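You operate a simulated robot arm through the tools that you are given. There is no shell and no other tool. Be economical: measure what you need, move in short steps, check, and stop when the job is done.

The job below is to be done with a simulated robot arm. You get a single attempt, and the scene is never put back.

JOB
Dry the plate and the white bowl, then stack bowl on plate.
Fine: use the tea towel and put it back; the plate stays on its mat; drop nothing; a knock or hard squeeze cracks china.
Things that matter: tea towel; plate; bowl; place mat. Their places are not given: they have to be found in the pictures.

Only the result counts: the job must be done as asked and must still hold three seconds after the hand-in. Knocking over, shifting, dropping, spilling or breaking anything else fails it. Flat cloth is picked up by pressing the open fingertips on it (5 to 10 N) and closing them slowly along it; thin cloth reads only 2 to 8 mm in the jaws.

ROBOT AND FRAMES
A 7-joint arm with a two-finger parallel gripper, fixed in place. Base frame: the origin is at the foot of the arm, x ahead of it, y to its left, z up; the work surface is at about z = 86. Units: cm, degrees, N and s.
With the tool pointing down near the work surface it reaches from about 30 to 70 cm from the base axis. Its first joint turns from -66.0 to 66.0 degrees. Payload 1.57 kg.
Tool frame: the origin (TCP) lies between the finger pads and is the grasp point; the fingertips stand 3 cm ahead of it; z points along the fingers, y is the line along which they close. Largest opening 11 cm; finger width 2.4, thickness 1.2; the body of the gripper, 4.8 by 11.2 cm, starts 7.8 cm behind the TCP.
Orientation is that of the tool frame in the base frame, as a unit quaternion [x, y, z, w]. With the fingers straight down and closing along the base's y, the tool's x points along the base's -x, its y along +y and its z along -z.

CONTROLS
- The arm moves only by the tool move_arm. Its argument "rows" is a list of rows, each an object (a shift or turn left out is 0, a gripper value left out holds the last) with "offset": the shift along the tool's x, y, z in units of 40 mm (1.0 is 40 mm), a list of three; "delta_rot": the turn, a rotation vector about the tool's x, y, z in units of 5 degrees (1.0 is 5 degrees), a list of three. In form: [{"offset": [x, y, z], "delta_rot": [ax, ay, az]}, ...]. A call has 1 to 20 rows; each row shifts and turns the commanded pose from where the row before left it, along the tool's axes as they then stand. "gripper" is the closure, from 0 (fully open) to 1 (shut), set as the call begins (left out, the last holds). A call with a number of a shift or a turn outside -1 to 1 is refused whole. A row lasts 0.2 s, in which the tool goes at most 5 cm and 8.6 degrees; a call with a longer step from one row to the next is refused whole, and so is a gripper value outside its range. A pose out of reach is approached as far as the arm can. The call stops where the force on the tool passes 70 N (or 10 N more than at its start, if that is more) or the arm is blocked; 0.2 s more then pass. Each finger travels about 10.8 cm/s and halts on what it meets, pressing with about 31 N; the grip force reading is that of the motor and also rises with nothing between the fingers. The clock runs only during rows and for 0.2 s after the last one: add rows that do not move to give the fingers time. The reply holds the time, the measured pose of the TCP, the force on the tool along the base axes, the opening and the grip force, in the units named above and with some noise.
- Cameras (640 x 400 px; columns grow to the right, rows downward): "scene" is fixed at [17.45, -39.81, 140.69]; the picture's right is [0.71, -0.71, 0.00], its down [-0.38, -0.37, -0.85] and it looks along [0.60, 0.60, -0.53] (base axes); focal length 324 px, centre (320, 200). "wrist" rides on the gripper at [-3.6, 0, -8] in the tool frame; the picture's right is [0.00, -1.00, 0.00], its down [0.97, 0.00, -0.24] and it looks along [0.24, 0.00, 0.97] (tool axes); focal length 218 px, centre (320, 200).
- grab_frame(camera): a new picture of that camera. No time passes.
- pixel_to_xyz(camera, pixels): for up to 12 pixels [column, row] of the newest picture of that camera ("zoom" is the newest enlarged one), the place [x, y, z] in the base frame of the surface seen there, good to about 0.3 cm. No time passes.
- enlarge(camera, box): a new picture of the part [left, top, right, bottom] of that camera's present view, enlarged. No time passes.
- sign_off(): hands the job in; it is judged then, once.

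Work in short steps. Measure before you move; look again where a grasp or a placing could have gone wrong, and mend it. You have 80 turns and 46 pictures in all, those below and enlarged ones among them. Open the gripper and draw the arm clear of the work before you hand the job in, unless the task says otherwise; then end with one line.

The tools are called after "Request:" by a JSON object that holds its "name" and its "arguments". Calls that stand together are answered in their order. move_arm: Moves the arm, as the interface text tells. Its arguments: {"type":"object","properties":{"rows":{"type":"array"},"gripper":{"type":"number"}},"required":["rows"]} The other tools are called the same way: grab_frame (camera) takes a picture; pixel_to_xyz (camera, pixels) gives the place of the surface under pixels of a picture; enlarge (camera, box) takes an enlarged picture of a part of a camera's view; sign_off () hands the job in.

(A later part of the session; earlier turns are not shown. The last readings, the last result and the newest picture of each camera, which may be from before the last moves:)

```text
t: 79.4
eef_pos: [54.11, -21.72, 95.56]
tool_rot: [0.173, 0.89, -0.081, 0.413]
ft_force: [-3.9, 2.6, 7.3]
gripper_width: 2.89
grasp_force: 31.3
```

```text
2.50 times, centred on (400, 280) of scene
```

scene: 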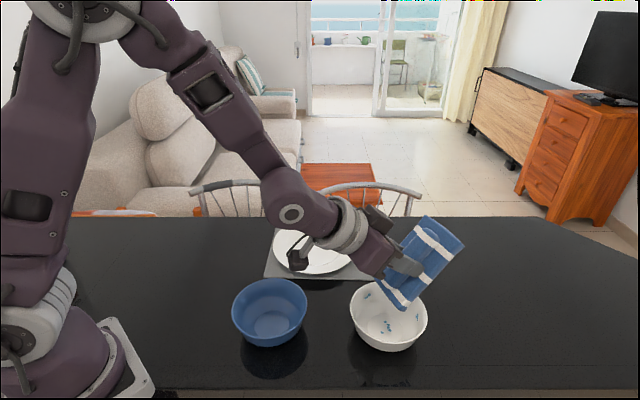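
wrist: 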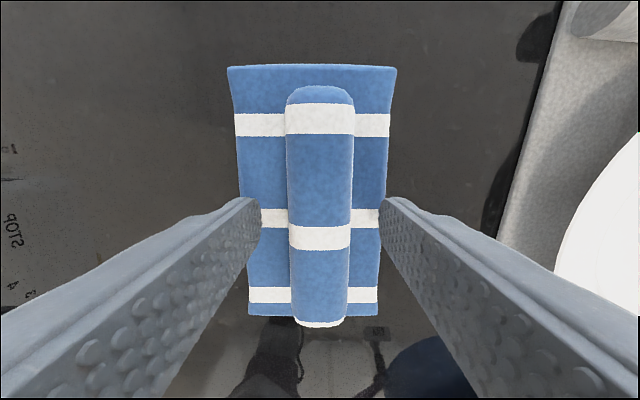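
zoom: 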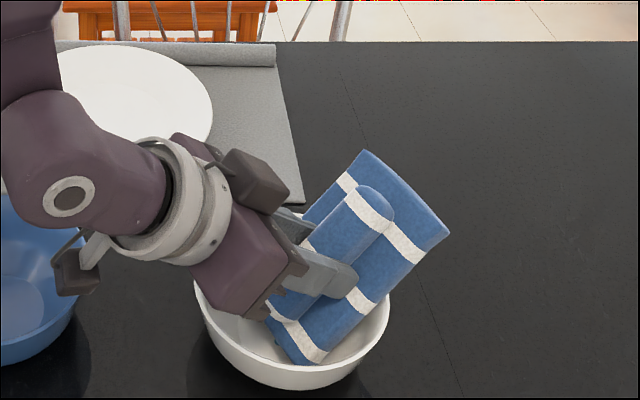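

The bowl is holding still and the forces are modest (7–19 N). I'll repeat the strokes several times.

Request:
{"name": "move_arm", "arguments": {"rows": [{"offset": [0.048, 0, -0.062]}, {"offset": [0.05, 0, -0.06]}, {"offset": [0.05, 0, -0.06]}, {"offset": [-0.05, 0, 0.06]}, {"offset": [-0.05, 0, 0.06]}, {"offset": [-0.05, 0, 0.06]}, {"offset": [0.05, 0, -0.06]}, {"offset": [0.05, 0, -0.06]}, {"offset": [0.05, 0, -0.06]}, {"offset": [-0.05, 0, 0.06]}, {"offset": [-0.05, 0, 0.06]}, {"offset": [-0.05, 0, 0.06]}]}}

Request:
{"name": "move_arm", "arguments": {"rows": [{"offset": [0.05, 0, -0.06]}, {"offset": [0.05, 0, -0.06]}, {"offset": [0.05, 0, -0.06]}, {"offset": [-0.05, 0, 0.06]}, {"offset": [-0.05, 0, 0.06]}, {"offset": [-0.05, 0, 0.06]}, {"offset": [0.05, 0, -0.06]}, {"offset": [0.05, 0, -0.06]}, {"offset": [0.05, 0, -0.06]}, {"offset": [-0.05, 0, 0.06]}, {"offset": [-0.05, 0, 0.06]}, {"offset": [-0.05, 0, 0.06]}]}}

Request:
{"name": "move_arm", "arguments": {"rows": [{"offset": [-0.08, 0, -0.07]}, {"offset": [-0.2, 0, -0.17]}, {"offset": [-0.3, 0, -0.25]}, {"offset": [-0.3, 0, -0.25]}, {"offset": [-0.3, 0, -0.25]}, {"offset": [-0.3, 0, -0.25]}, {"offset": [-0.3, 0, -0.25]}, {"offset": [-0.3, 0, -0.25]}, {"offset": [-0.1, 0, -0.1]}, {}]}}

Request:
{"name": "enlarge", "arguments": {"camera": "scene", "box": [320, 200, 480, 360]}}

```text
t: 82.0
eef_pos: [54.25, -21.58, 95.64]
tool_rot: [0.173, 0.89, -0.081, 0.415]
ft_force: [-2.0, 1.6, -1.0]
gripper_width: 2.88
grasp_force: 30.9
```

```text
t: 84.6
eef_pos: [54.17, -21.64, 95.61]
tool_rot: [0.173, 0.89, -0.081, 0.414]
ft_force: [-1.3, 0.5, 0.3]
gripper_width: 2.9
grasp_force: 30.8
```

```text
t: 86.8
eef_pos: [54.31, -21.79, 107.02]
tool_rot: [0.173, 0.89, -0.081, 0.415]
ft_force: [0.0, -0.4, -1.2]
gripper_width: 2.94
grasp_force: 30.9
```

```text
2.50 times, centred on (400, 280) of scene
```

zoom: 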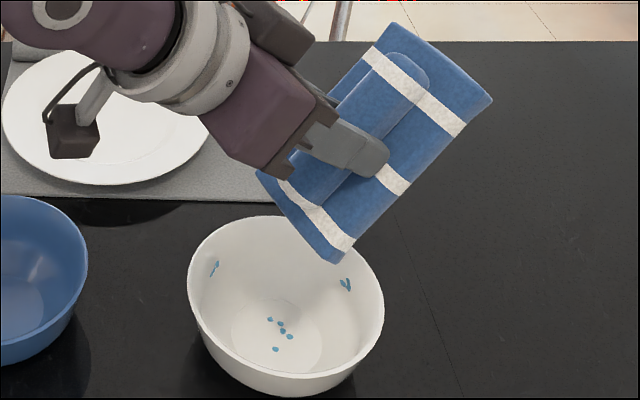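

The bowl slid about 1 cm nearer during the strokes, and its drops are a little smaller. I'll measure its new position and then press down again.

Request:
{"name": "pixel_to_xyz", "arguments": {"camera": "zoom", "pixels": [[190, 283], [382, 290], [200, 250], [377, 265], [240, 218], [255, 315], [262, 350], [276, 300], [319, 340], [290, 375]]}}

```text
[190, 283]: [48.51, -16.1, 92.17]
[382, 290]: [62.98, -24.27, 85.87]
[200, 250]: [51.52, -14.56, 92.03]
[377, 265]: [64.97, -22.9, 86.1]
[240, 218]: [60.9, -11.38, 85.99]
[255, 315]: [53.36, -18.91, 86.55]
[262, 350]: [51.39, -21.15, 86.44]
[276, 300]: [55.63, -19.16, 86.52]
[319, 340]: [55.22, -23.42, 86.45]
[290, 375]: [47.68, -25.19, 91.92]
```

The bowl's centre is at about (53.2,-21.4) and it has barely moved. I'll go back in and press to about 10 N.

Request:
{"name": "move_arm", "arguments": {"rows": [{"offset": [0.2, 0, 0.17]}, {"offset": [0.3, 0, 0.25]}, {"offset": [0.3, 0, 0.25]}, {"offset": [0.3, 0, 0.25]}, {"offset": [0.3, 0, 0.25]}, {"offset": [0.3, 0, 0.25]}, {"offset": [0.3, 0, 0.25]}, {"offset": [0.1, 0, 0.1]}, {"offset": [0.05, 0, 0.045]}, {}]}}

Request:
{"name": "move_arm", "arguments": {"rows": [{"offset": [0.03, 0, 0.025]}, {"offset": [0.02, 0, 0.017]}, {}]}}

Request:
{"name": "move_arm", "arguments": {"rows": [{"offset": [0.012, 0, 0.01]}, {"offset": [0.012, 0, 0.01]}, {}]}}

```text
t: 89.0
eef_pos: [54.27, -21.65, 95.83]
tool_rot: [0.173, 0.889, -0.081, 0.415]
ft_force: [-0.8, 0.3, 2.7]
gripper_width: 2.93
grasp_force: 30.9
```

```text
t: 89.8
eef_pos: [54.11, -21.48, 95.53]
tool_rot: [0.173, 0.89, -0.081, 0.415]
ft_force: [-1.6, -1.5, 2.3]
gripper_width: 2.92
grasp_force: 31.3
```

```text
t: 90.6
eef_pos: [54.3, -21.66, 95.38]
tool_rot: [0.174, 0.889, -0.081, 0.415]
ft_force: [-3.1, 1.8, 6.7]
gripper_width: 2.9
grasp_force: 30.6
```

Contact is 6.7 N. I'll stroke 1.8 cm nearward, then back, reading the force at each end.

Request:
{"name": "move_arm", "arguments": {"rows": [{"offset": [0.01, 0, 0.008]}, {"offset": [0.058, 0, -0.069]}, {"offset": [0.058, 0, -0.069]}, {"offset": [0.058, 0, -0.069]}, {"offset": [0.058, 0, -0.069]}, {"offset": [0.058, 0, -0.069]}]}}

Request:
{"name": "move_arm", "arguments": {"rows": [{"offset": [-0.058, 0, 0.069]}, {"offset": [-0.058, 0, 0.069]}, {"offset": [-0.058, 0, 0.069]}, {"offset": [-0.058, 0, 0.069]}, {"offset": [-0.058, 0, 0.069]}]}}

Request:
{"name": "enlarge", "arguments": {"camera": "scene", "box": [340, 250, 460, 360]}}

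```text
t: 92.0
eef_pos: [52.53, -21.02, 95.4]
tool_rot: [0.172, 0.89, -0.08, 0.415]
ft_force: [2.3, -0.8, 2.1]
gripper_width: 2.89
grasp_force: 30.6
```

```text
t: 93.2
eef_pos: [54.28, -21.58, 95.41]
tool_rot: [0.172, 0.89, -0.08, 0.416]
ft_force: [-3.4, 2.1, 8.9]
gripper_width: 2.9
grasp_force: 31.2
```

```text
3.64 times, centred on (400, 305) of scene
```

zoom: 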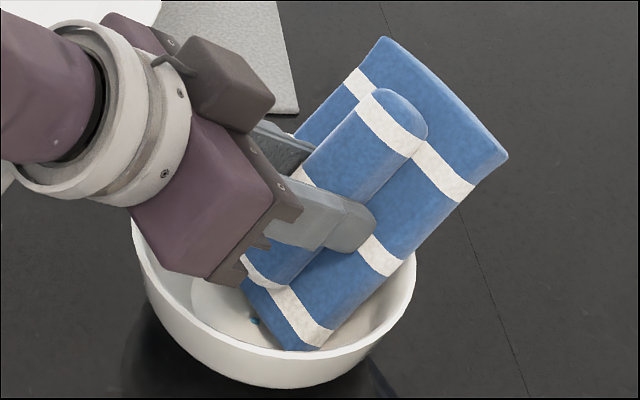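

Contact stays light (2–9 N) with one small drop still visible at zoom (255,320). I'll press a hair more and do two more cycles.

Request:
{"name": "move_arm", "arguments": {"rows": [{"offset": [0.012, 0, 0.01]}, {"offset": [0.058, 0, -0.069]}, {"offset": [0.058, 0, -0.069]}, {"offset": [0.058, 0, -0.069]}, {"offset": [0.058, 0, -0.069]}, {"offset": [0.058, 0, -0.069]}, {"offset": [-0.058, 0, 0.069]}, {"offset": [-0.058, 0, 0.069]}, {"offset": [-0.058, 0, 0.069]}, {"offset": [-0.058, 0, 0.069]}, {"offset": [-0.058, 0, 0.069]}]}}

Request:
{"name": "move_arm", "arguments": {"rows": [{"offset": [0.058, 0, -0.069]}, {"offset": [0.058, 0, -0.069]}, {"offset": [0.058, 0, -0.069]}, {"offset": [0.058, 0, -0.069]}, {"offset": [0.058, 0, -0.069]}, {"offset": [-0.058, 0, 0.069]}, {"offset": [-0.058, 0, 0.069]}, {"offset": [-0.058, 0, 0.069]}, {"offset": [-0.058, 0, 0.069]}, {"offset": [-0.058, 0, 0.069]}]}}

Request:
{"name": "enlarge", "arguments": {"camera": "scene", "box": [340, 250, 460, 360]}}

```text
t: 95.6
eef_pos: [54.11, -21.56, 95.15]
tool_rot: [0.173, 0.89, -0.081, 0.414]
ft_force: [-5.2, 0.9, 7.5]
gripper_width: 2.89
grasp_force: 30.9
```

```text
t: 97.8
eef_pos: [54.19, -21.57, 95.14]
tool_rot: [0.173, 0.89, -0.081, 0.415]
ft_force: [-4.1, 1.2, 6.3]
gripper_width: 2.9
grasp_force: 30.7
```

```text
3.64 times, centred on (400, 305) of scene
```

zoom: 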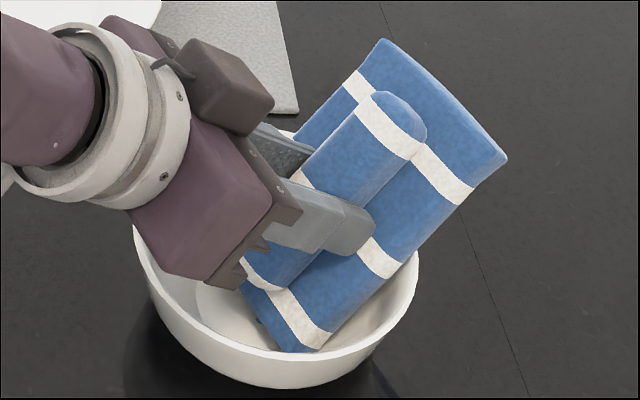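

I can't see a drop now apart from a hint at (260,323). I'll do one more double cycle, then lift out and inspect.

Request:
{"name": "move_arm", "arguments": {"rows": [{"offset": [0.012, 0, 0.01]}, {"offset": [0.058, 0, -0.069]}, {"offset": [0.058, 0, -0.069]}, {"offset": [0.058, 0, -0.069]}, {"offset": [0.058, 0, -0.069]}, {"offset": [0.058, 0, -0.069]}, {"offset": [-0.058, 0, 0.069]}, {"offset": [-0.058, 0, 0.069]}, {"offset": [-0.058, 0, 0.069]}, {"offset": [-0.058, 0, 0.069]}, {"offset": [0.058, 0, -0.069]}, {"offset": [0.058, 0, -0.069]}, {"offset": [0.058, 0, -0.069]}, {"offset": [-0.058, 0, 0.069]}, {"offset": [-0.058, 0, 0.069]}, {"offset": [-0.058, 0, 0.069]}]}}

Request:
{"name": "move_arm", "arguments": {"rows": [{"offset": [-0.08, 0, -0.07]}, {"offset": [-0.2, 0, -0.17]}, {"offset": [-0.3, 0, -0.25]}, {"offset": [-0.3, 0, -0.25]}, {"offset": [-0.3, 0, -0.25]}, {"offset": [-0.3, 0, -0.25]}, {"offset": [-0.3, 0, -0.25]}, {"offset": [-0.3, 0, -0.25]}, {"offset": [-0.2, 0, -0.17]}, {}]}}

Request:
{"name": "enlarge", "arguments": {"camera": "scene", "box": [320, 200, 480, 360]}}

```text
t: 101.2
eef_pos: [53.81, -21.44, 95.16]
tool_rot: [0.172, 0.89, -0.08, 0.415]
ft_force: [-3.2, 1.0, 5.9]
gripper_width: 2.91
grasp_force: 30.8
```

```text
t: 103.4
eef_pos: [53.96, -21.46, 107.27]
tool_rot: [0.174, 0.89, -0.081, 0.414]
ft_force: [0.4, 0.9, -0.5]
gripper_width: 2.9
grasp_force: 31.1
```

```text
2.50 times, centred on (400, 280) of scene
```

zoom: 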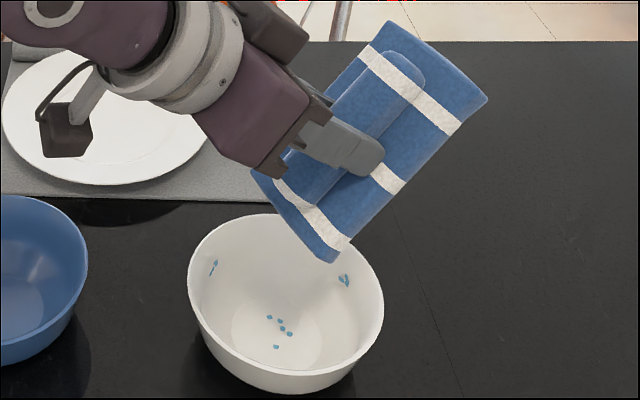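

The drops shrank again but remain, since the contact was light. I'll re-enter with a firmer press of about 12–15 N, dipping slightly on the nearward half of each stroke.

Request:
{"name": "move_arm", "arguments": {"rows": [{"offset": [0.2, 0, 0.17]}, {"offset": [0.3, 0, 0.25]}, {"offset": [0.3, 0, 0.25]}, {"offset": [0.3, 0, 0.25]}, {"offset": [0.3, 0, 0.25]}, {"offset": [0.3, 0, 0.25]}, {"offset": [0.3, 0, 0.25]}, {"offset": [0.2, 0, 0.17]}, {"offset": [0.04, 0, 0.033]}, {"offset": [0.03, 0, 0.025]}, {}]}}

Request:
{"name": "move_arm", "arguments": {"rows": [{"offset": [0.02, 0, 0.017]}, {"offset": [0.02, 0, 0.017]}, {}]}}

Request:
{"name": "move_arm", "arguments": {"rows": [{"offset": [0.058, 0, -0.069]}, {"offset": [0.058, 0, -0.069]}, {"offset": [0.058, 0, -0.069]}, {}]}}

```text
t: 105.8
eef_pos: [53.92, -21.42, 95.23]
tool_rot: [0.173, 0.89, -0.081, 0.415]
ft_force: [-1.5, -0.2, 3.1]
gripper_width: 2.91
grasp_force: 30.8
```

```text
t: 106.6
eef_pos: [53.91, -21.54, 95.16]
tool_rot: [0.172, 0.888, -0.081, 0.418]
ft_force: [-7.4, 7.3, 33.5]
gripper_width: 2.91
grasp_force: 30.8
```

```text
t: 107.6
eef_pos: [53.04, -21.19, 95.18]
tool_rot: [0.173, 0.889, -0.081, 0.417]
ft_force: [10.4, -5.5, 25.5]
gripper_width: 2.92
grasp_force: 31.2
```

The edge is now truly on the bottom at 25–33 N. I'll ease off to about 12–15 N and stroke.

Request:
{"name": "move_arm", "arguments": {"rows": [{"offset": [-0.018, 0, -0.015]}, {"offset": [-0.058, 0, 0.069]}, {"offset": [-0.058, 0, 0.069]}, {"offset": [-0.058, 0, 0.069]}, {"offset": [-0.058, 0, 0.069]}]}}

Request:
{"name": "move_arm", "arguments": {"rows": [{"offset": [0.058, 0, -0.069]}, {"offset": [0.058, 0, -0.069]}, {"offset": [0.058, 0, -0.069]}, {"offset": [0.058, 0, -0.069]}, {"offset": [0.058, 0, -0.069]}]}}

Request:
{"name": "move_arm", "arguments": {"rows": [{"offset": [-0.058, 0, 0.069]}, {"offset": [-0.058, 0, 0.069]}, {"offset": [-0.058, 0, 0.069]}, {"offset": [-0.058, 0, 0.069]}, {"offset": [-0.058, 0, 0.069]}]}}

Request:
{"name": "enlarge", "arguments": {"camera": "scene", "box": [340, 250, 460, 360]}}

```text
t: 108.8
eef_pos: [54.05, -21.53, 95.14]
tool_rot: [0.172, 0.89, -0.08, 0.414]
ft_force: [-10.8, 4.1, 22.7]
gripper_width: 2.91
grasp_force: 30.8
```

```text
t: 110.0
eef_pos: [52.45, -20.89, 95.21]
tool_rot: [0.172, 0.89, -0.08, 0.415]
ft_force: [3.1, -0.6, 5.5]
gripper_width: 2.89
grasp_force: 31.4
```

```text
t: 111.2
eef_pos: [54.26, -21.61, 95.16]
tool_rot: [0.173, 0.89, -0.08, 0.415]
ft_force: [-5.8, 3.5, 14.2]
gripper_width: 2.9
grasp_force: 31.3
```

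```text
3.64 times, centred on (400, 305) of scene
```

zoom: 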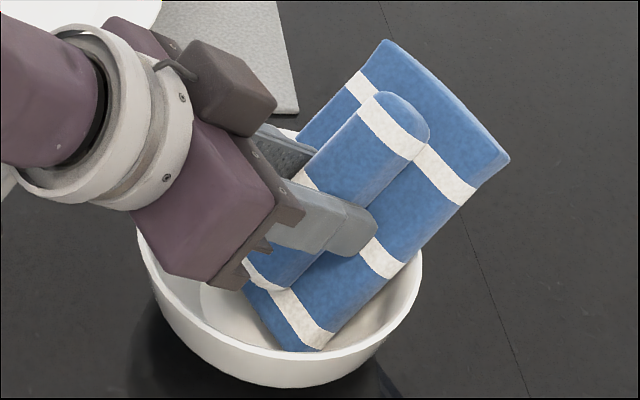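

The sliver at (255,322) has gone. I'll do two more cycles for safety, then lift and inspect.

Request:
{"name": "move_arm", "arguments": {"rows": [{"offset": [0.058, 0, -0.069]}, {"offset": [0.058, 0, -0.069]}, {"offset": [0.06, 0, -0.067]}, {"offset": [0.06, 0, -0.067]}, {"offset": [0.058, 0, -0.069]}, {"offset": [-0.058, 0, 0.069]}, {"offset": [-0.06, 0, 0.067]}, {"offset": [-0.06, 0, 0.067]}, {"offset": [-0.058, 0, 0.069]}, {"offset": [-0.058, 0, 0.069]}]}}

Request:
{"name": "move_arm", "arguments": {"rows": [{"offset": [0.058, 0, -0.069]}, {"offset": [0.058, 0, -0.069]}, {"offset": [0.06, 0, -0.067]}, {"offset": [0.06, 0, -0.067]}, {"offset": [0.058, 0, -0.069]}, {"offset": [-0.058, 0, 0.069]}, {"offset": [-0.06, 0, 0.067]}, {"offset": [-0.06, 0, 0.067]}, {"offset": [-0.058, 0, 0.069]}]}}

Request:
{"name": "move_arm", "arguments": {"rows": [{"offset": [-0.08, 0, -0.07]}, {"offset": [-0.2, 0, -0.17]}, {"offset": [-0.3, 0, -0.25]}, {"offset": [-0.3, 0, -0.25]}, {"offset": [-0.3, 0, -0.25]}, {"offset": [-0.3, 0, -0.25]}, {"offset": [-0.3, 0, -0.25]}, {"offset": [-0.3, 0, -0.25]}, {"offset": [-0.2, 0, -0.17]}, {}]}}

Request:
{"name": "enlarge", "arguments": {"camera": "scene", "box": [320, 200, 480, 360]}}

```text
t: 113.4
eef_pos: [54.11, -21.53, 95.2]
tool_rot: [0.173, 0.89, -0.08, 0.415]
ft_force: [-5.7, 3.2, 11.8]
gripper_width: 2.9
grasp_force: 31.3
```

```text
t: 115.4
eef_pos: [53.87, -21.46, 95.21]
tool_rot: [0.173, 0.89, -0.08, 0.415]
ft_force: [-2.9, 2.6, 6.6]
gripper_width: 2.91
grasp_force: 31.2
```

```text
t: 117.6
eef_pos: [53.95, -21.45, 107.19]
tool_rot: [0.173, 0.89, -0.08, 0.414]
ft_force: [-0.4, -0.8, -0.9]
gripper_width: 2.92
grasp_force: 31.4
```

```text
2.50 times, centred on (400, 280) of scene
```

zoom: 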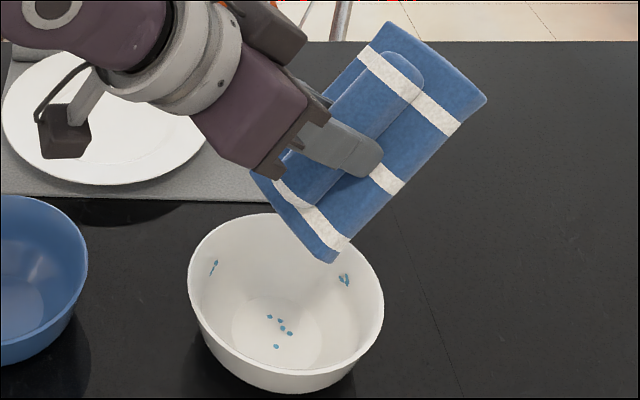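

The drops look the same as last time, so the bowl was probably moving with the wedged towel instead of being rubbed. I'll turn the towel 15° in its plane so a single corner reaches the flat bottom, shift so it clears the walls, and wipe lightly.

Request:
{"name": "move_arm", "arguments": {"rows": [{"offset": [0.06, -0.17, -0.075]}, {"offset": [0.07, -0.18, -0.078]}, {"delta_rot": [0, 0, 0.75]}, {"delta_rot": [0, 0, 0.75]}, {"delta_rot": [0, 0, 0.75]}, {"delta_rot": [0, 0, 0.75]}, {"offset": [0.2, -0.053, 0.174]}, {"offset": [0.3, -0.08, 0.26]}, {"offset": [0.3, -0.08, 0.26]}, {"offset": [0.3, -0.08, 0.26]}, {"offset": [0.3, -0.08, 0.26]}, {"offset": [0.3, -0.08, 0.26]}, {"offset": [0.2, -0.053, 0.174]}, {}]}}

Request:
{"name": "enlarge", "arguments": {"camera": "scene", "box": [340, 250, 460, 360]}}

```text
t: 120.6
eef_pos: [52.74, -22.48, 96.79]
tool_rot: [0.288, 0.86, -0.026, 0.421]
ft_force: [0.1, -0.6, -1.1]
gripper_width: 2.9
grasp_force: 31.3
```

```text
3.64 times, centred on (400, 305) of scene
```

zoom: 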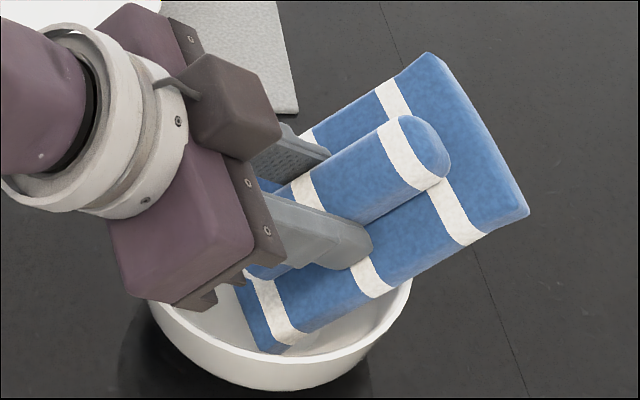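

The corner is near the bottom and clear of the walls. I'll creep down to light contact.

Request:
{"name": "move_arm", "arguments": {"rows": [{"offset": [0.037, -0.01, 0.032]}, {"offset": [0.037, -0.01, 0.032]}, {"offset": [0.028, -0.0075, 0.024]}, {}]}}

Request:
{"name": "move_arm", "arguments": {"rows": [{"offset": [0.028, -0.0075, 0.024]}, {}]}}

Request:
{"name": "move_arm", "arguments": {"rows": [{"offset": [0.015, -0.004, 0.013]}, {"offset": [0.015, -0.004, 0.013]}, {}]}}

```text
t: 121.6
eef_pos: [52.7, -22.47, 96.32]
tool_rot: [0.287, 0.86, -0.026, 0.422]
ft_force: [0.6, 1.1, 1.4]
gripper_width: 2.92
grasp_force: 31.2
```

```text
t: 122.2
eef_pos: [52.74, -22.47, 96.13]
tool_rot: [0.287, 0.859, -0.025, 0.422]
ft_force: [0.2, -0.1, 1.0]
gripper_width: 2.88
grasp_force: 31.1
```

```text
t: 123.0
eef_pos: [52.59, -22.5, 95.86]
tool_rot: [0.287, 0.859, -0.026, 0.422]
ft_force: [0.4, 1.3, 0.7]
gripper_width: 2.88
grasp_force: 31.3
```

Only about 1–2 N so far, perhaps light touching of a wall. I'll go down another 1–2 mm.

Request:
{"name": "move_arm", "arguments": {"rows": [{"offset": [0.015, -0.004, 0.013]}, {"offset": [0.015, -0.004, 0.013]}, {}]}}

Request:
{"name": "move_arm", "arguments": {"rows": [{"offset": [0.015, -0.004, 0.013]}, {"offset": [0.01, -0.003, 0.009]}, {}]}}

```text
t: 123.8
eef_pos: [52.58, -22.47, 95.72]
tool_rot: [0.288, 0.859, -0.027, 0.422]
ft_force: [-0.6, 1.0, 2.0]
gripper_width: 2.93
grasp_force: 30.9
```

```text
t: 124.6
eef_pos: [52.66, -22.52, 95.82]
tool_rot: [0.287, 0.859, -0.026, 0.422]
ft_force: [-2.4, 2.5, 11.4]
gripper_width: 2.92
grasp_force: 31.0
```

The corner is on the bottom at 11 N. I'll ease to about 6 N and stroke outward 1.6 cm and back, twice.

Request:
{"name": "move_arm", "arguments": {"rows": [{"offset": [-0.009, 0.0025, -0.008]}, {"offset": [-0.05, 0.0133, 0.061]}, {"offset": [-0.05, 0.0133, 0.061]}, {"offset": [-0.05, 0.0133, 0.061]}, {"offset": [-0.05, 0.0133, 0.061]}, {"offset": [-0.05, 0.0133, 0.061]}]}}

Request:
{"name": "move_arm", "arguments": {"rows": [{"offset": [0.05, -0.0133, -0.061]}, {"offset": [0.05, -0.0133, -0.061]}, {"offset": [0.05, -0.0133, -0.061]}, {"offset": [0.05, -0.0133, -0.061]}, {"offset": [0.05, -0.0133, -0.061]}]}}

Request:
{"name": "enlarge", "arguments": {"camera": "scene", "box": [340, 250, 460, 360]}}

```text
t: 126.0
eef_pos: [54.05, -23.1, 95.75]
tool_rot: [0.288, 0.86, -0.026, 0.421]
ft_force: [-4.1, 2.7, 8.4]
gripper_width: 2.9
grasp_force: 31.0
```

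```text
t: 127.2
eef_pos: [52.73, -22.52, 95.72]
tool_rot: [0.288, 0.859, -0.027, 0.423]
ft_force: [6.2, -3.9, 14.2]
gripper_width: 2.94
grasp_force: 30.8
```

```text
3.64 times, centred on (400, 305) of scene
```

zoom: 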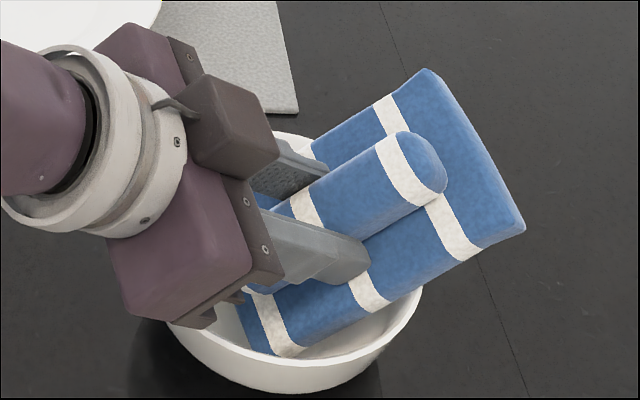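

The bowl still shifts slightly with the strokes. I'll ease to 3–5 N so the towel slides over it, and do several strokes.

Request:
{"name": "move_arm", "arguments": {"rows": [{"offset": [-0.018, 0.005, -0.016]}, {"offset": [-0.05, 0.0133, 0.061]}, {"offset": [-0.05, 0.0133, 0.061]}, {"offset": [-0.05, 0.0133, 0.061]}, {"offset": [-0.05, 0.0133, 0.061]}]}}

Request:
{"name": "move_arm", "arguments": {"rows": [{"offset": [0.05, -0.0133, -0.061]}, {"offset": [0.05, -0.0133, -0.061]}, {"offset": [0.05, -0.0133, -0.061]}, {"offset": [0.05, -0.0133, -0.061]}]}}

Request:
{"name": "move_arm", "arguments": {"rows": [{"offset": [-0.05, 0.0133, 0.061]}, {"offset": [-0.05, 0.0133, 0.061]}, {"offset": [-0.05, 0.0133, 0.061]}, {"offset": [-0.05, 0.0133, 0.061]}, {"offset": [0.05, -0.0133, -0.061]}, {"offset": [0.05, -0.0133, -0.061]}, {"offset": [0.05, -0.0133, -0.061]}, {"offset": [0.05, -0.0133, -0.061]}]}}

Request:
{"name": "move_arm", "arguments": {"rows": [{"offset": [-0.074, 0.02, -0.064]}, {"offset": [-0.2, 0.053, -0.174]}, {"offset": [-0.3, 0.08, -0.26]}, {"offset": [-0.3, 0.08, -0.26]}, {"offset": [-0.3, 0.08, -0.26]}, {"offset": [-0.3, 0.08, -0.26]}, {"offset": [-0.3, 0.08, -0.26]}, {"offset": [-0.2, 0.053, -0.174]}, {}]}}

Request:
{"name": "enlarge", "arguments": {"camera": "scene", "box": [320, 200, 480, 360]}}

```text
t: 128.4
eef_pos: [53.77, -23.0, 95.85]
tool_rot: [0.288, 0.86, -0.025, 0.421]
ft_force: [-3.2, 2.8, 3.9]
gripper_width: 2.92
grasp_force: 31.0
```

```text
t: 129.4
eef_pos: [52.62, -22.49, 95.73]
tool_rot: [0.287, 0.859, -0.026, 0.422]
ft_force: [2.3, -1.8, 1.9]
gripper_width: 2.9
grasp_force: 30.8
```

```text
t: 131.2
eef_pos: [52.69, -22.34, 95.77]
tool_rot: [0.287, 0.859, -0.026, 0.423]
ft_force: [1.3, -1.3, -0.4]
gripper_width: 2.89
grasp_force: 31.4
```

```text
t: 133.2
eef_pos: [52.56, -22.47, 106.41]
tool_rot: [0.287, 0.859, -0.026, 0.422]
ft_force: [0.4, 0.0, 0.2]
gripper_width: 2.93
grasp_force: 31.0
```

```text
2.50 times, centred on (400, 280) of scene
```

zoom: 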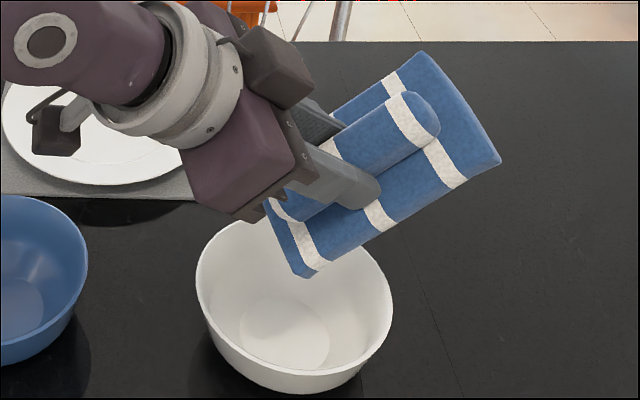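

The bowl is clean: bottom and walls show no drops. I'll level the towel and then carry it back to its original place at (45.0,22.8).

Request:
{"name": "move_arm", "arguments": {"rows": [{"delta_rot": [0, 0, -0.75]}, {"delta_rot": [0, 0, -0.75]}, {"delta_rot": [0, 0, -0.75]}, {"delta_rot": [0, 0, -0.75]}, {"delta_rot": [0, 0.5, 0]}, {"delta_rot": [0, 0.75, 0]}, {"delta_rot": [0, 0.75, 0]}, {"delta_rot": [0, 0.75, 0]}, {"delta_rot": [0, 0.75, 0]}, {"delta_rot": [0, 0.75, 0]}, {"delta_rot": [0, 0.75, 0]}, {"delta_rot": [0, 0.75, 0]}, {"delta_rot": [0, 0.75, 0]}, {"delta_rot": [0, 0.75, 0]}, {"delta_rot": [0, 0.75, 0]}, {"delta_rot": [0, 0.75, 0]}, {"delta_rot": [0, 0.75, 0]}, {"delta_rot": [0, 0.5, 0]}, {}]}}

Request:
{"name": "move_arm", "arguments": {"rows": [{"offset": [0.1, 0.17, 0]}, {"offset": [0.2, 0.33, 0]}, {"offset": [0.33, 0.54, 0]}, {"offset": [0.33, 0.54, 0]}, {"offset": [0.33, 0.54, 0]}, {"offset": [0.33, 0.54, 0]}, {"offset": [0.33, 0.54, 0]}, {"offset": [0.33, 0.54, 0]}, {"offset": [0.33, 0.54, 0]}, {"offset": [0.33, 0.54, 0]}, {"offset": [0.33, 0.54, 0]}, {"offset": [0.33, 0.54, 0]}, {"offset": [0.33, 0.54, 0]}, {"offset": [0.33, 0.54, 0]}, {"offset": [0.33, 0.54, 0]}, {"offset": [0.33, 0.54, 0]}, {"offset": [0.33, 0.54, 0]}, {"offset": [0.33, 0.54, 0]}, {"offset": [0.2, 0.33, 0]}, {"offset": [0.1, 0.17, 0]}]}}

Request:
{"name": "move_arm", "arguments": {"rows": [{"delta_rot": [0, 0, -0.4]}, {"delta_rot": [0, 0, -0.8]}, {"delta_rot": [0, 0, -0.9]}, {"delta_rot": [0, 0, -0.9]}, {"delta_rot": [0, 0, -0.9]}, {"delta_rot": [0, 0, -0.9]}, {"delta_rot": [0, 0, -0.9]}, {"delta_rot": [0, 0, -0.9]}, {"delta_rot": [0, 0, -0.9]}, {"delta_rot": [0, 0, -0.9]}, {"delta_rot": [0, 0, -0.9]}, {"delta_rot": [0, 0, -0.9]}, {"delta_rot": [0, 0, -0.9]}, {"delta_rot": [0, 0, -0.9]}, {"delta_rot": [0, 0, -0.9]}, {"delta_rot": [0, 0, -0.9]}, {}]}}

Request:
{"name": "grab_frame", "arguments": {"camera": "scene"}}

```text
t: 137.2
eef_pos: [52.6, -22.39, 106.49]
tool_rot: [0.191, 0.982, 0.0, 0.0]
ft_force: [0.1, -0.9, -0.6]
gripper_width: 2.91
grasp_force: 30.5
```

```text
t: 141.4
eef_pos: [45.19, 22.14, 106.33]
tool_rot: [0.19, 0.982, 0.0, 0.0]
ft_force: [0.6, 0.0, -0.4]
gripper_width: 2.91
grasp_force: 31.3
```

```text
t: 145.0
eef_pos: [45.3, 22.06, 106.54]
tool_rot: [-0.399, 0.917, 0.0, 0.0]
ft_force: [-0.1, 0.1, -0.8]
gripper_width: 2.9
grasp_force: 30.8
```

```text
11 pictures are left
```

scene: 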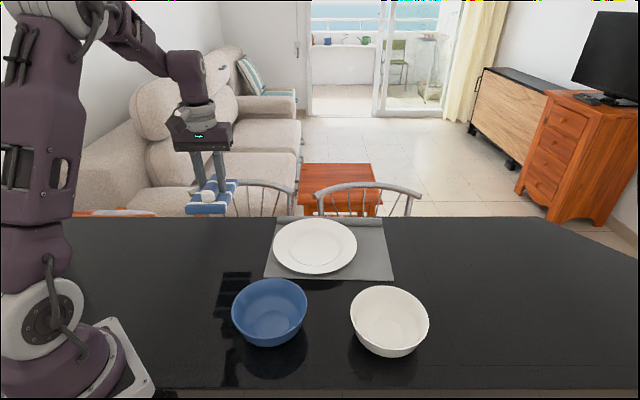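

Plate and bowl are both clean. I'll nudge to the original spot and lower the towel to just above the table.

Request:
{"name": "move_arm", "arguments": {"rows": [{"offset": [-0.07, 0.16, 0.15]}, {"offset": [0, 0, 0.35]}, {"offset": [0, 0, 0.5]}, {"offset": [0, 0, 0.5]}, {"offset": [0, 0, 0.5]}, {"offset": [0, 0, 0.5]}, {"offset": [0, 0, 0.5]}, {"offset": [0, 0, 0.4]}, {"offset": [0, 0, 0.2]}, {"offset": [0, 0, 0.1]}, {}]}}

Request:
{"name": "move_arm", "arguments": {"rows": [{"offset": [0, 0, 0.04]}, {"offset": [0, 0, 0.03]}, {}]}}

```text
t: 147.4
eef_pos: [44.97, 22.78, 91.67]
tool_rot: [-0.399, 0.917, 0.001, 0.0]
ft_force: [-2.7, -2.0, 8.6]
gripper_width: 2.93
grasp_force: 31.0
```

```text
t: 148.2
eef_pos: [44.9, 22.77, 91.43]
tool_rot: [-0.399, 0.917, 0.0, 0.0]
ft_force: [-6.0, -6.8, 15.5]
gripper_width: 2.92
grasp_force: 30.4
```

The towel is on the table (15 N). I'll open the fingers and rise.

Request:
{"name": "move_arm", "arguments": {"rows": [{}, {}, {}, {}], "gripper": 0.5}}

Request:
{"name": "move_arm", "arguments": {"rows": [{"offset": [0, 0, -0.2]}, {"offset": [0, 0, -0.5]}, {"offset": [0, 0, -0.8]}, {"offset": [0, 0, -0.8]}, {"offset": [0, 0, -0.8]}, {"offset": [0, 0, -0.5]}, {}]}}

Request:
{"name": "grab_frame", "arguments": {"camera": "scene"}}

Request:
{"name": "pixel_to_xyz", "arguments": {"camera": "scene", "pixels": [[213, 228], [242, 228], [233, 262], [199, 262], [352, 312], [428, 322], [391, 286], [389, 355], [388, 330], [274, 246], [315, 219], [315, 273]]}}

```text
t: 149.2
eef_pos: [44.92, 22.75, 91.39]
tool_rot: [-0.399, 0.917, -0.001, 0.0]
ft_force: [-0.5, 0.5, -0.7]
gripper_width: 5.5
grasp_force: 0.0
```

```text
t: 150.8
eef_pos: [44.89, 22.65, 105.84]
tool_rot: [-0.399, 0.917, 0.0, 0.0]
ft_force: [-0.4, -0.7, 0.6]
gripper_width: 5.5
grasp_force: 0.1
```

```text
10 pictures are left
```

scene: 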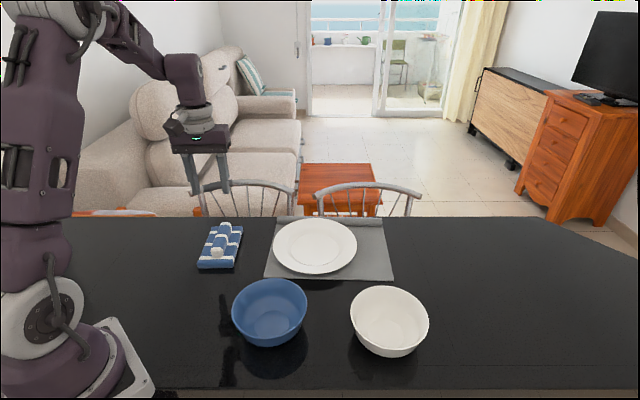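

```text
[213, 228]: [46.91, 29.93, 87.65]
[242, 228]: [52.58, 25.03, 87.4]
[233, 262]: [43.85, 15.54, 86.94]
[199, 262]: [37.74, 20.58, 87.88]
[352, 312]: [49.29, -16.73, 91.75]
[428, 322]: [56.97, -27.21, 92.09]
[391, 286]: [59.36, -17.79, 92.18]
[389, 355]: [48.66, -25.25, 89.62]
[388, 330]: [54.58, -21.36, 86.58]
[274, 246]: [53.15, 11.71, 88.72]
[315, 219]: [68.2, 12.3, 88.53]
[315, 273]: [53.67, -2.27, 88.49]
```

The towel is back in place, with corners matching within 0.3 cm, and the plate is unmoved. Next I'll examine the bowl's wall profile for a rim pinch.

Request:
{"name": "enlarge", "arguments": {"camera": "scene", "box": [330, 270, 450, 365]}}

Request:
{"name": "pixel_to_xyz", "arguments": {"camera": "scene", "pixels": [[391, 287], [391, 289], [391, 292], [391, 296], [391, 300], [391, 304], [391, 308], [391, 313], [391, 320], [391, 335], [391, 342]]}}

Request:
{"name": "pixel_to_xyz", "arguments": {"camera": "scene", "pixels": [[352, 308], [355, 300], [362, 293], [370, 289], [380, 286], [400, 286], [410, 290], [420, 297], [425, 305], [427, 313], [391, 350], [405, 348]]}}

```text
4.21 times, centred on (390, 318) of scene
```

zoom: 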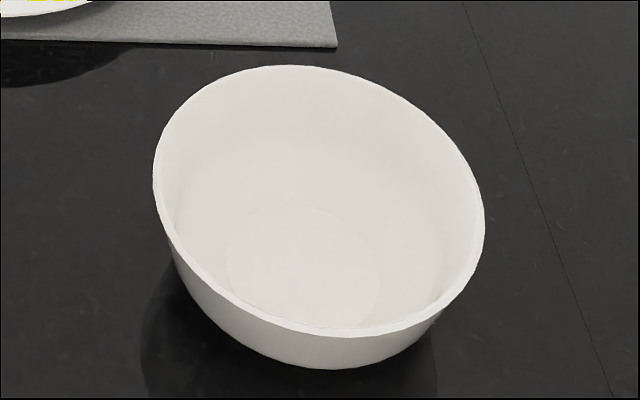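

```text
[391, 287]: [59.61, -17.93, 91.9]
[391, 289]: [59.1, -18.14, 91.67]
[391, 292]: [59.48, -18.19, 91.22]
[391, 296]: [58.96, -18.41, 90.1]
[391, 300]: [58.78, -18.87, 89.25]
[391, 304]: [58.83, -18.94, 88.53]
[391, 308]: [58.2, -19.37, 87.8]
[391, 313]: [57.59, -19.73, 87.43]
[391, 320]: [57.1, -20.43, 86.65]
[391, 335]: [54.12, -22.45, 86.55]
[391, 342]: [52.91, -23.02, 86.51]
```

```text
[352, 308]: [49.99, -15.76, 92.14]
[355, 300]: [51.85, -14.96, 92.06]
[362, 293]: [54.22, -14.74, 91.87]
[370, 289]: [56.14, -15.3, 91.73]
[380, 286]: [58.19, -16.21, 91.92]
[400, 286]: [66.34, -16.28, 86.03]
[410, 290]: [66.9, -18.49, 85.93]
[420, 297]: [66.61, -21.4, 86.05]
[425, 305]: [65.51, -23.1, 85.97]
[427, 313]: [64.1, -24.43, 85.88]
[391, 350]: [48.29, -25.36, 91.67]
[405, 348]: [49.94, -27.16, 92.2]
```

The bowl's centre is at about (53.7,-21.4), rim radius ≈6.95, rim z≈92.1, and the wall leans about 23°. I'll pinch the rim on the side at direction (-0.73,0.68) with the tool tilted to match; first I move to the pre-grasp spot.

Request:
{"name": "move_arm", "arguments": {"rows": [{"offset": [0.15, -0.15, 0]}, {"offset": [0.35, -0.34, 0]}, {"offset": [0.35, -0.345, 0]}, {"offset": [0.35, -0.345, 0]}, {"offset": [0.35, -0.345, 0]}, {"offset": [0.35, -0.345, 0]}, {"offset": [0.35, -0.345, 0]}, {"offset": [0.35, -0.345, 0]}, {"offset": [0.35, -0.345, 0]}, {"offset": [0.35, -0.345, 0]}, {"offset": [0.35, -0.345, 0]}, {"offset": [0.35, -0.345, 0]}, {"offset": [0.35, -0.345, 0]}, {"offset": [0.35, -0.345, 0]}, {"offset": [0.35, -0.345, 0]}, {"offset": [0.35, -0.345, 0]}, {"offset": [0.35, -0.345, 0]}, {"offset": [0.35, -0.345, 0]}, {"offset": [0.35, -0.345, 0]}, {"offset": [0.46, -0.44, 0]}], "gripper": 0.64}}

Request:
{"name": "move_arm", "arguments": {"rows": [{"delta_rot": [0.8, 0, 0]}, {"delta_rot": [0.95, 0, 0]}, {"delta_rot": [0.95, 0, 0]}, {"delta_rot": [0.95, 0, 0]}, {"delta_rot": [0.95, 0, 0]}, {}]}}

Request:
{"name": "grab_frame", "arguments": {"camera": "wrist"}}

```text
t: 155.0
eef_pos: [45.89, -15.86, 105.76]
tool_rot: [-0.4, 0.917, 0.0, 0.001]
ft_force: [-0.2, -0.7, -0.5]
gripper_width: 3.94
grasp_force: 0.0
```

```text
t: 156.4
eef_pos: [45.94, -16.08, 105.74]
tool_rot: [-0.391, 0.898, -0.182, 0.08]
ft_force: [0.6, 0.0, -0.3]
gripper_width: 3.94
grasp_force: 0.0
```

```text
8 pictures are left
```

wrist: 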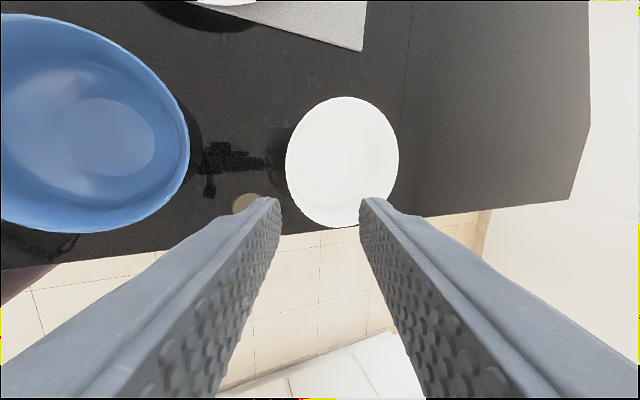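

I'll correct sideways and approach to about 6 cm short of the grasp along the tool axis, then look.

Request:
{"name": "move_arm", "arguments": {"rows": [{"offset": [-0.11, 0.25, 0.3]}, {"offset": [-0.11, 0.26, 0.4]}, {"offset": [-0.113, 0.262, 0.4]}, {"offset": [0, 0, 0.4]}, {"offset": [0, 0, 0.25]}, {}]}}

Request:
{"name": "grab_frame", "arguments": {"camera": "wrist"}}

Request:
{"name": "pixel_to_xyz", "arguments": {"camera": "wrist", "pixels": [[300, 150], [305, 160], [310, 170], [315, 180], [320, 190], [330, 160], [345, 180]]}}

```text
t: 157.8
eef_pos: [46.91, -14.93, 98.27]
tool_rot: [-0.39, 0.899, -0.183, 0.08]
ft_force: [-0.6, 0.1, 0.0]
gripper_width: 3.99
grasp_force: 0.2
```

```text
7 pictures are left
```

wrist: 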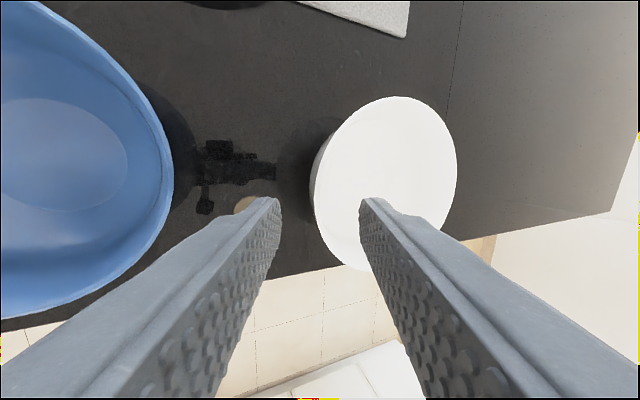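

```text
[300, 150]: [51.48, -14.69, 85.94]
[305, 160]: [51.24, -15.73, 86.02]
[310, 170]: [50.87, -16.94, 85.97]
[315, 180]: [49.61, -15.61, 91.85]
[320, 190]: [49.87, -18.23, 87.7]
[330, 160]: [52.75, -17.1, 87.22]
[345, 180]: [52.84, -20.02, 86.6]
```

The left rim edge lies between the fingertips, at column ≈313, and the remaining move is about 6.1 cm along the tool axis. I'll advance 4.8 cm first and check.

Request:
{"name": "move_arm", "arguments": {"rows": [{"offset": [0, 0.02, 0.3]}, {"offset": [0, 0.025, 0.4]}, {"offset": [0, 0, 0.3]}, {"offset": [0, 0, 0.2]}, {}]}}

Request:
{"name": "grab_frame", "arguments": {"camera": "wrist"}}

```text
t: 159.0
eef_pos: [47.9, -16.23, 93.52]
tool_rot: [-0.391, 0.899, -0.183, 0.079]
ft_force: [-0.2, -0.7, -0.3]
gripper_width: 3.96
grasp_force: 0.1
```

```text
6 pictures are left
```

wrist: 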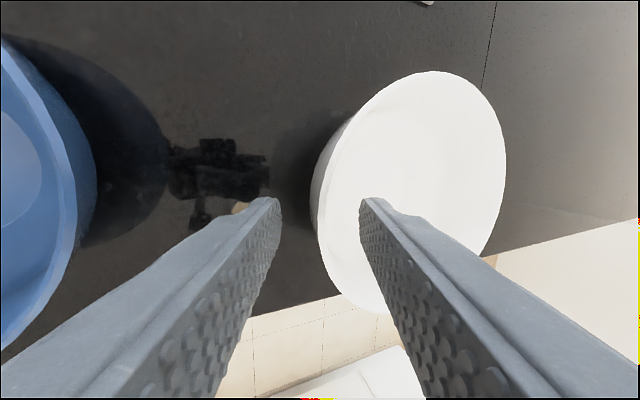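

The right finger is inside and the left outside, with the rim at about column 316, nearly centred. I'll advance the last 1.2 cm and close in stages.

Request:
{"name": "move_arm", "arguments": {"rows": [{"offset": [0, 0, 0.15]}, {"offset": [0, 0, 0.15]}, {}]}}

Request:
{"name": "move_arm", "arguments": {"rows": [{}, {}, {}], "gripper": 0.88}}

Request:
{"name": "move_arm", "arguments": {"rows": [{}, {}], "gripper": 0.92}}

Request:
{"name": "move_arm", "arguments": {"rows": [{}, {}], "gripper": 0.94}}

```text
t: 159.8
eef_pos: [48.42, -16.4, 92.49]
tool_rot: [-0.391, 0.899, -0.182, 0.079]
ft_force: [0.6, -0.1, -0.7]
gripper_width: 3.94
grasp_force: 0.0
```

```text
t: 160.6
eef_pos: [48.32, -16.45, 92.45]
tool_rot: [-0.39, 0.899, -0.183, 0.079]
ft_force: [-0.6, 0.2, 0.4]
gripper_width: 1.31
grasp_force: 0.1
```

```text
t: 161.2
eef_pos: [48.3, -16.41, 92.38]
tool_rot: [-0.391, 0.899, -0.183, 0.079]
ft_force: [1.5, -2.2, 0.9]
gripper_width: 1.04
grasp_force: 1.1
```

```text
t: 161.8
eef_pos: [48.46, -16.62, 92.54]
tool_rot: [-0.391, 0.898, -0.183, 0.079]
ft_force: [0.8, -1.1, 1.2]
gripper_width: 0.84
grasp_force: 1.5
```

One finger touches first: the reaction of about 2 N inward means the inner finger. I'll shift about 1 mm inward and close further in small steps.

Request:
{"name": "move_arm", "arguments": {"rows": [{"offset": [0, -0.03, 0]}, {}], "gripper": 0.95}}

Request:
{"name": "move_arm", "arguments": {"rows": [{}, {}], "gripper": 0.96}}

Request:
{"name": "move_arm", "arguments": {"rows": [{}, {}], "gripper": 0.97}}

```text
t: 162.4
eef_pos: [48.44, -16.63, 92.54]
tool_rot: [-0.391, 0.898, -0.183, 0.079]
ft_force: [-0.2, -1.6, 1.0]
gripper_width: 0.7
grasp_force: 0.7
```

```text
t: 163.0
eef_pos: [48.53, -16.57, 92.48]
tool_rot: [-0.391, 0.899, -0.182, 0.08]
ft_force: [0.4, -1.3, 1.7]
gripper_width: 0.61
grasp_force: 1.1
```

```text
t: 163.6
eef_pos: [48.53, -16.54, 92.44]
tool_rot: [-0.39, 0.899, -0.182, 0.079]
ft_force: [1.0, -0.1, 1.3]
gripper_width: 0.47
grasp_force: 0.7
```

Still light (opening 0.47 cm, 0.7 N). I'll close on in small steps.

Request:
{"name": "move_arm", "arguments": {"rows": [{}, {}], "gripper": 0.975}}

Request:
{"name": "move_arm", "arguments": {"rows": [{}, {}], "gripper": 0.98}}

Request:
{"name": "move_arm", "arguments": {"rows": [{}, {}], "gripper": 0.985}}

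```text
t: 164.2
eef_pos: [48.46, -16.64, 92.49]
tool_rot: [-0.391, 0.899, -0.182, 0.079]
ft_force: [1.3, -1.1, 0.6]
gripper_width: 0.45
grasp_force: 0.7
```

```text
t: 164.8
eef_pos: [48.54, -16.48, 92.42]
tool_rot: [-0.39, 0.899, -0.183, 0.079]
ft_force: [0.0, -0.7, 1.8]
gripper_width: 0.35
grasp_force: 24.2
```

```text
t: 165.4
eef_pos: [48.36, -16.64, 92.48]
tool_rot: [-0.39, 0.899, -0.182, 0.08]
ft_force: [0.1, 0.2, 1.7]
gripper_width: 0.34
grasp_force: 24.3
```

The wall is gripped at 24 N with the opening at 0.34 cm. I'll lift straight up slowly and look.

Request:
{"name": "move_arm", "arguments": {"rows": [{"offset": [0, -0.012, -0.028]}, {"offset": [0, -0.02, -0.046]}, {"offset": [0, -0.027, -0.064]}, {"offset": [0, -0.039, -0.092]}, {"offset": [0, -0.039, -0.092]}, {"offset": [0, -0.039, -0.092]}, {}]}}

Request:
{"name": "enlarge", "arguments": {"camera": "scene", "box": [300, 220, 460, 365]}}

```text
t: 167.0
eef_pos: [48.58, -16.59, 94.3]
tool_rot: [-0.39, 0.899, -0.184, 0.08]
ft_force: [0.6, 0.5, -3.0]
gripper_width: 0.34
grasp_force: 24.3
```

```text
2.76 times, centred on (380, 292) of scene
```

zoom: 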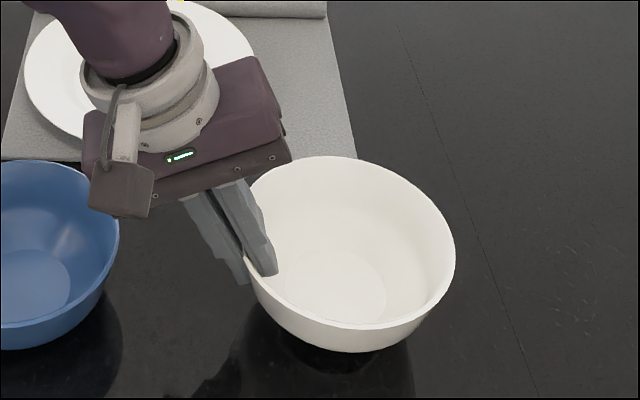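

The bowl is lifted level and held firmly. I'll raise it 5 cm more and carry it slowly over the plate centre at (61.0,5.2).

Request:
{"name": "move_arm", "arguments": {"rows": [{"offset": [0, -0.039, -0.092]}, {"offset": [0, -0.06, -0.14]}, {"offset": [0, -0.078, -0.184]}, {"offset": [0, -0.078, -0.184]}, {"offset": [0, -0.078, -0.184]}, {"offset": [0, -0.078, -0.184]}, {"offset": [0, -0.06, -0.14]}, {"offset": [0, -0.02, -0.046]}, {}]}}

Request:
{"name": "move_arm", "arguments": {"rows": [{"offset": [-0.1, 0.048, -0.02]}, {"offset": [-0.2, 0.096, -0.04]}, {"offset": [-0.3, 0.145, -0.061]}, {"offset": [-0.35, 0.169, -0.072]}, {"offset": [-0.35, 0.169, -0.072]}, {"offset": [-0.35, 0.169, -0.072]}, {"offset": [-0.35, 0.169, -0.072]}, {"offset": [-0.35, 0.169, -0.072]}, {"offset": [-0.35, 0.169, -0.072]}, {"offset": [-0.35, 0.169, -0.072]}, {"offset": [-0.35, 0.169, -0.072]}, {"offset": [-0.35, 0.169, -0.072]}, {"offset": [-0.35, 0.169, -0.072]}, {"offset": [-0.35, 0.169, -0.072]}, {"offset": [-0.35, 0.169, -0.072]}, {"offset": [-0.35, 0.169, -0.072]}, {"offset": [-0.35, 0.169, -0.072]}, {"offset": [-0.3, 0.145, -0.061]}, {"offset": [-0.2, 0.096, -0.04]}, {"offset": [-0.11, 0.048, -0.02]}]}}

Request:
{"name": "move_arm", "arguments": {"rows": [{}]}}

Request:
{"name": "enlarge", "arguments": {"camera": "scene", "box": [240, 150, 420, 290]}}

```text
t: 169.0
eef_pos: [48.54, -16.53, 99.47]
tool_rot: [-0.391, 0.899, -0.183, 0.08]
ft_force: [0.3, 0.2, -2.1]
gripper_width: 0.37
grasp_force: 24.0
```

```text
t: 173.2
eef_pos: [55.94, 9.98, 99.39]
tool_rot: [-0.391, 0.899, -0.182, 0.079]
ft_force: [0.5, -0.5, -3.0]
gripper_width: 0.34
grasp_force: 24.4
```

```text
t: 173.6
eef_pos: [55.85, 10.07, 99.42]
tool_rot: [-0.39, 0.899, -0.183, 0.08]
ft_force: [0.3, -1.1, -3.5]
gripper_width: 0.34
grasp_force: 24.7
```

```text
2.86 times, centred on (330, 220) of scene
```

zoom: 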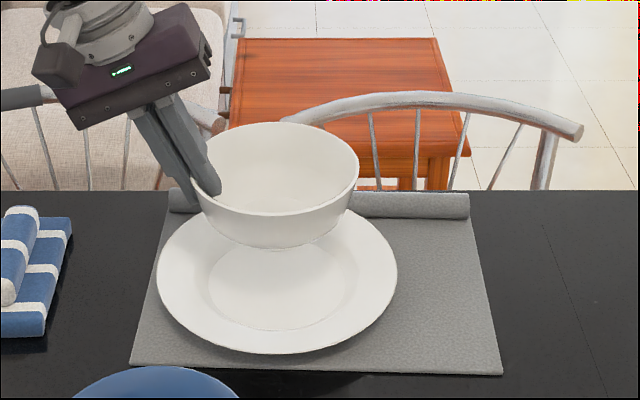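

The bowl hangs level above the plate. I'll measure its rim to confirm the centre.

Request:
{"name": "pixel_to_xyz", "arguments": {"camera": "zoom", "pixels": [[356, 165], [335, 200], [300, 212], [260, 212], [282, 125], [330, 134], [240, 132], [275, 235], [160, 275], [395, 275], [285, 349], [240, 346]]}}

```text
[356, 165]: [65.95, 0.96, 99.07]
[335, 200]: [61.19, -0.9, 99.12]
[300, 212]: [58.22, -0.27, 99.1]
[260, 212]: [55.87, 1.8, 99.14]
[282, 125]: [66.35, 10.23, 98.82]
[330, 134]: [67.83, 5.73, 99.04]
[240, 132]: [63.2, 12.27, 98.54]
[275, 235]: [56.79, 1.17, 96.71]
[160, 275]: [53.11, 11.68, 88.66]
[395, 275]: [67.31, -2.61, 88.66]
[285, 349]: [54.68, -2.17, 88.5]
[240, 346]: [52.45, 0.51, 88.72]
```

The bowl's centre is (61.15,5.7) against the plate's (61.15,5.35), so I'll shift by −0.35 in y and lower 4.8 cm, which leaves about 0.9 cm to go.

Request:
{"name": "move_arm", "arguments": {"rows": [{"offset": [0.032, -0.028, 0.012]}, {"offset": [0.032, -0.027, 0.011]}, {"offset": [0, 0.04, 0.092]}, {"offset": [0, 0.07, 0.166]}, {"offset": [0, 0.078, 0.184]}, {"offset": [0, 0.078, 0.184]}, {"offset": [0, 0.078, 0.184]}, {"offset": [0, 0.07, 0.166]}, {"offset": [0, 0.04, 0.092]}, {"offset": [0, 0.015, 0.036]}, {}]}}

Request:
{"name": "move_arm", "arguments": {"rows": [{"offset": [0, 0.012, 0.028]}, {"offset": [0, 0.012, 0.028]}, {"offset": [0, 0.012, 0.028]}, {}]}}

Request:
{"name": "move_arm", "arguments": {"rows": [{"offset": [0, 0.012, 0.028]}, {"offset": [0, 0.008, 0.019]}, {}]}}

```text
t: 176.0
eef_pos: [55.8, 9.72, 94.57]
tool_rot: [-0.39, 0.899, -0.183, 0.079]
ft_force: [-0.4, 0.2, -2.3]
gripper_width: 0.34
grasp_force: 24.1
```

```text
t: 177.0
eef_pos: [55.83, 9.6, 94.2]
tool_rot: [-0.392, 0.898, -0.182, 0.08]
ft_force: [0.7, -0.8, -2.6]
gripper_width: 0.34
grasp_force: 24.6
```

```text
t: 177.8
eef_pos: [55.78, 9.7, 93.96]
tool_rot: [-0.391, 0.899, -0.182, 0.08]
ft_force: [-0.4, 0.5, -1.8]
gripper_width: 0.34
grasp_force: 24.3
```

No contact yet at 93.96 (expected near 93.65), so I'll creep down.

Request:
{"name": "move_arm", "arguments": {"rows": [{"offset": [0, 0.008, 0.019]}, {"offset": [0, 0.008, 0.019]}, {}]}}

Request:
{"name": "move_arm", "arguments": {"rows": [{"offset": [0, 0.008, 0.019]}, {}]}}

```text
t: 178.6
eef_pos: [55.84, 9.69, 93.77]
tool_rot: [-0.391, 0.899, -0.183, 0.079]
ft_force: [0.2, 0.7, -2.8]
gripper_width: 0.35
grasp_force: 24.5
```

```text
t: 179.2
eef_pos: [55.68, 9.66, 93.67]
tool_rot: [-0.391, 0.899, -0.183, 0.079]
ft_force: [-0.7, 0.9, -2.3]
gripper_width: 0.33
grasp_force: 24.2
```

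Still carrying the bowl (−2.3 N), so I'll continue in sub-millimetre steps.

Request:
{"name": "move_arm", "arguments": {"rows": [{"offset": [0, 0.008, 0.019]}, {}]}}

Request:
{"name": "move_arm", "arguments": {"rows": [{"offset": [0, 0.006, 0.014]}, {}]}}

Request:
{"name": "move_arm", "arguments": {"rows": [{"offset": [0, 0.004, 0.009]}, {}]}}

```text
t: 179.8
eef_pos: [55.85, 9.62, 93.62]
tool_rot: [-0.391, 0.899, -0.183, 0.08]
ft_force: [-1.0, 1.2, 3.5]
gripper_width: 0.33
grasp_force: 24.2
```

```text
t: 180.4
eef_pos: [55.73, 9.69, 93.69]
tool_rot: [-0.391, 0.899, -0.182, 0.081]
ft_force: [-1.1, 1.9, 5.4]
gripper_width: 0.32
grasp_force: 24.6
```

```text
t: 181.0
eef_pos: [55.72, 9.75, 93.57]
tool_rot: [-0.391, 0.899, -0.182, 0.08]
ft_force: [-2.3, 0.8, 13.5]
gripper_width: 0.35
grasp_force: 24.1
```

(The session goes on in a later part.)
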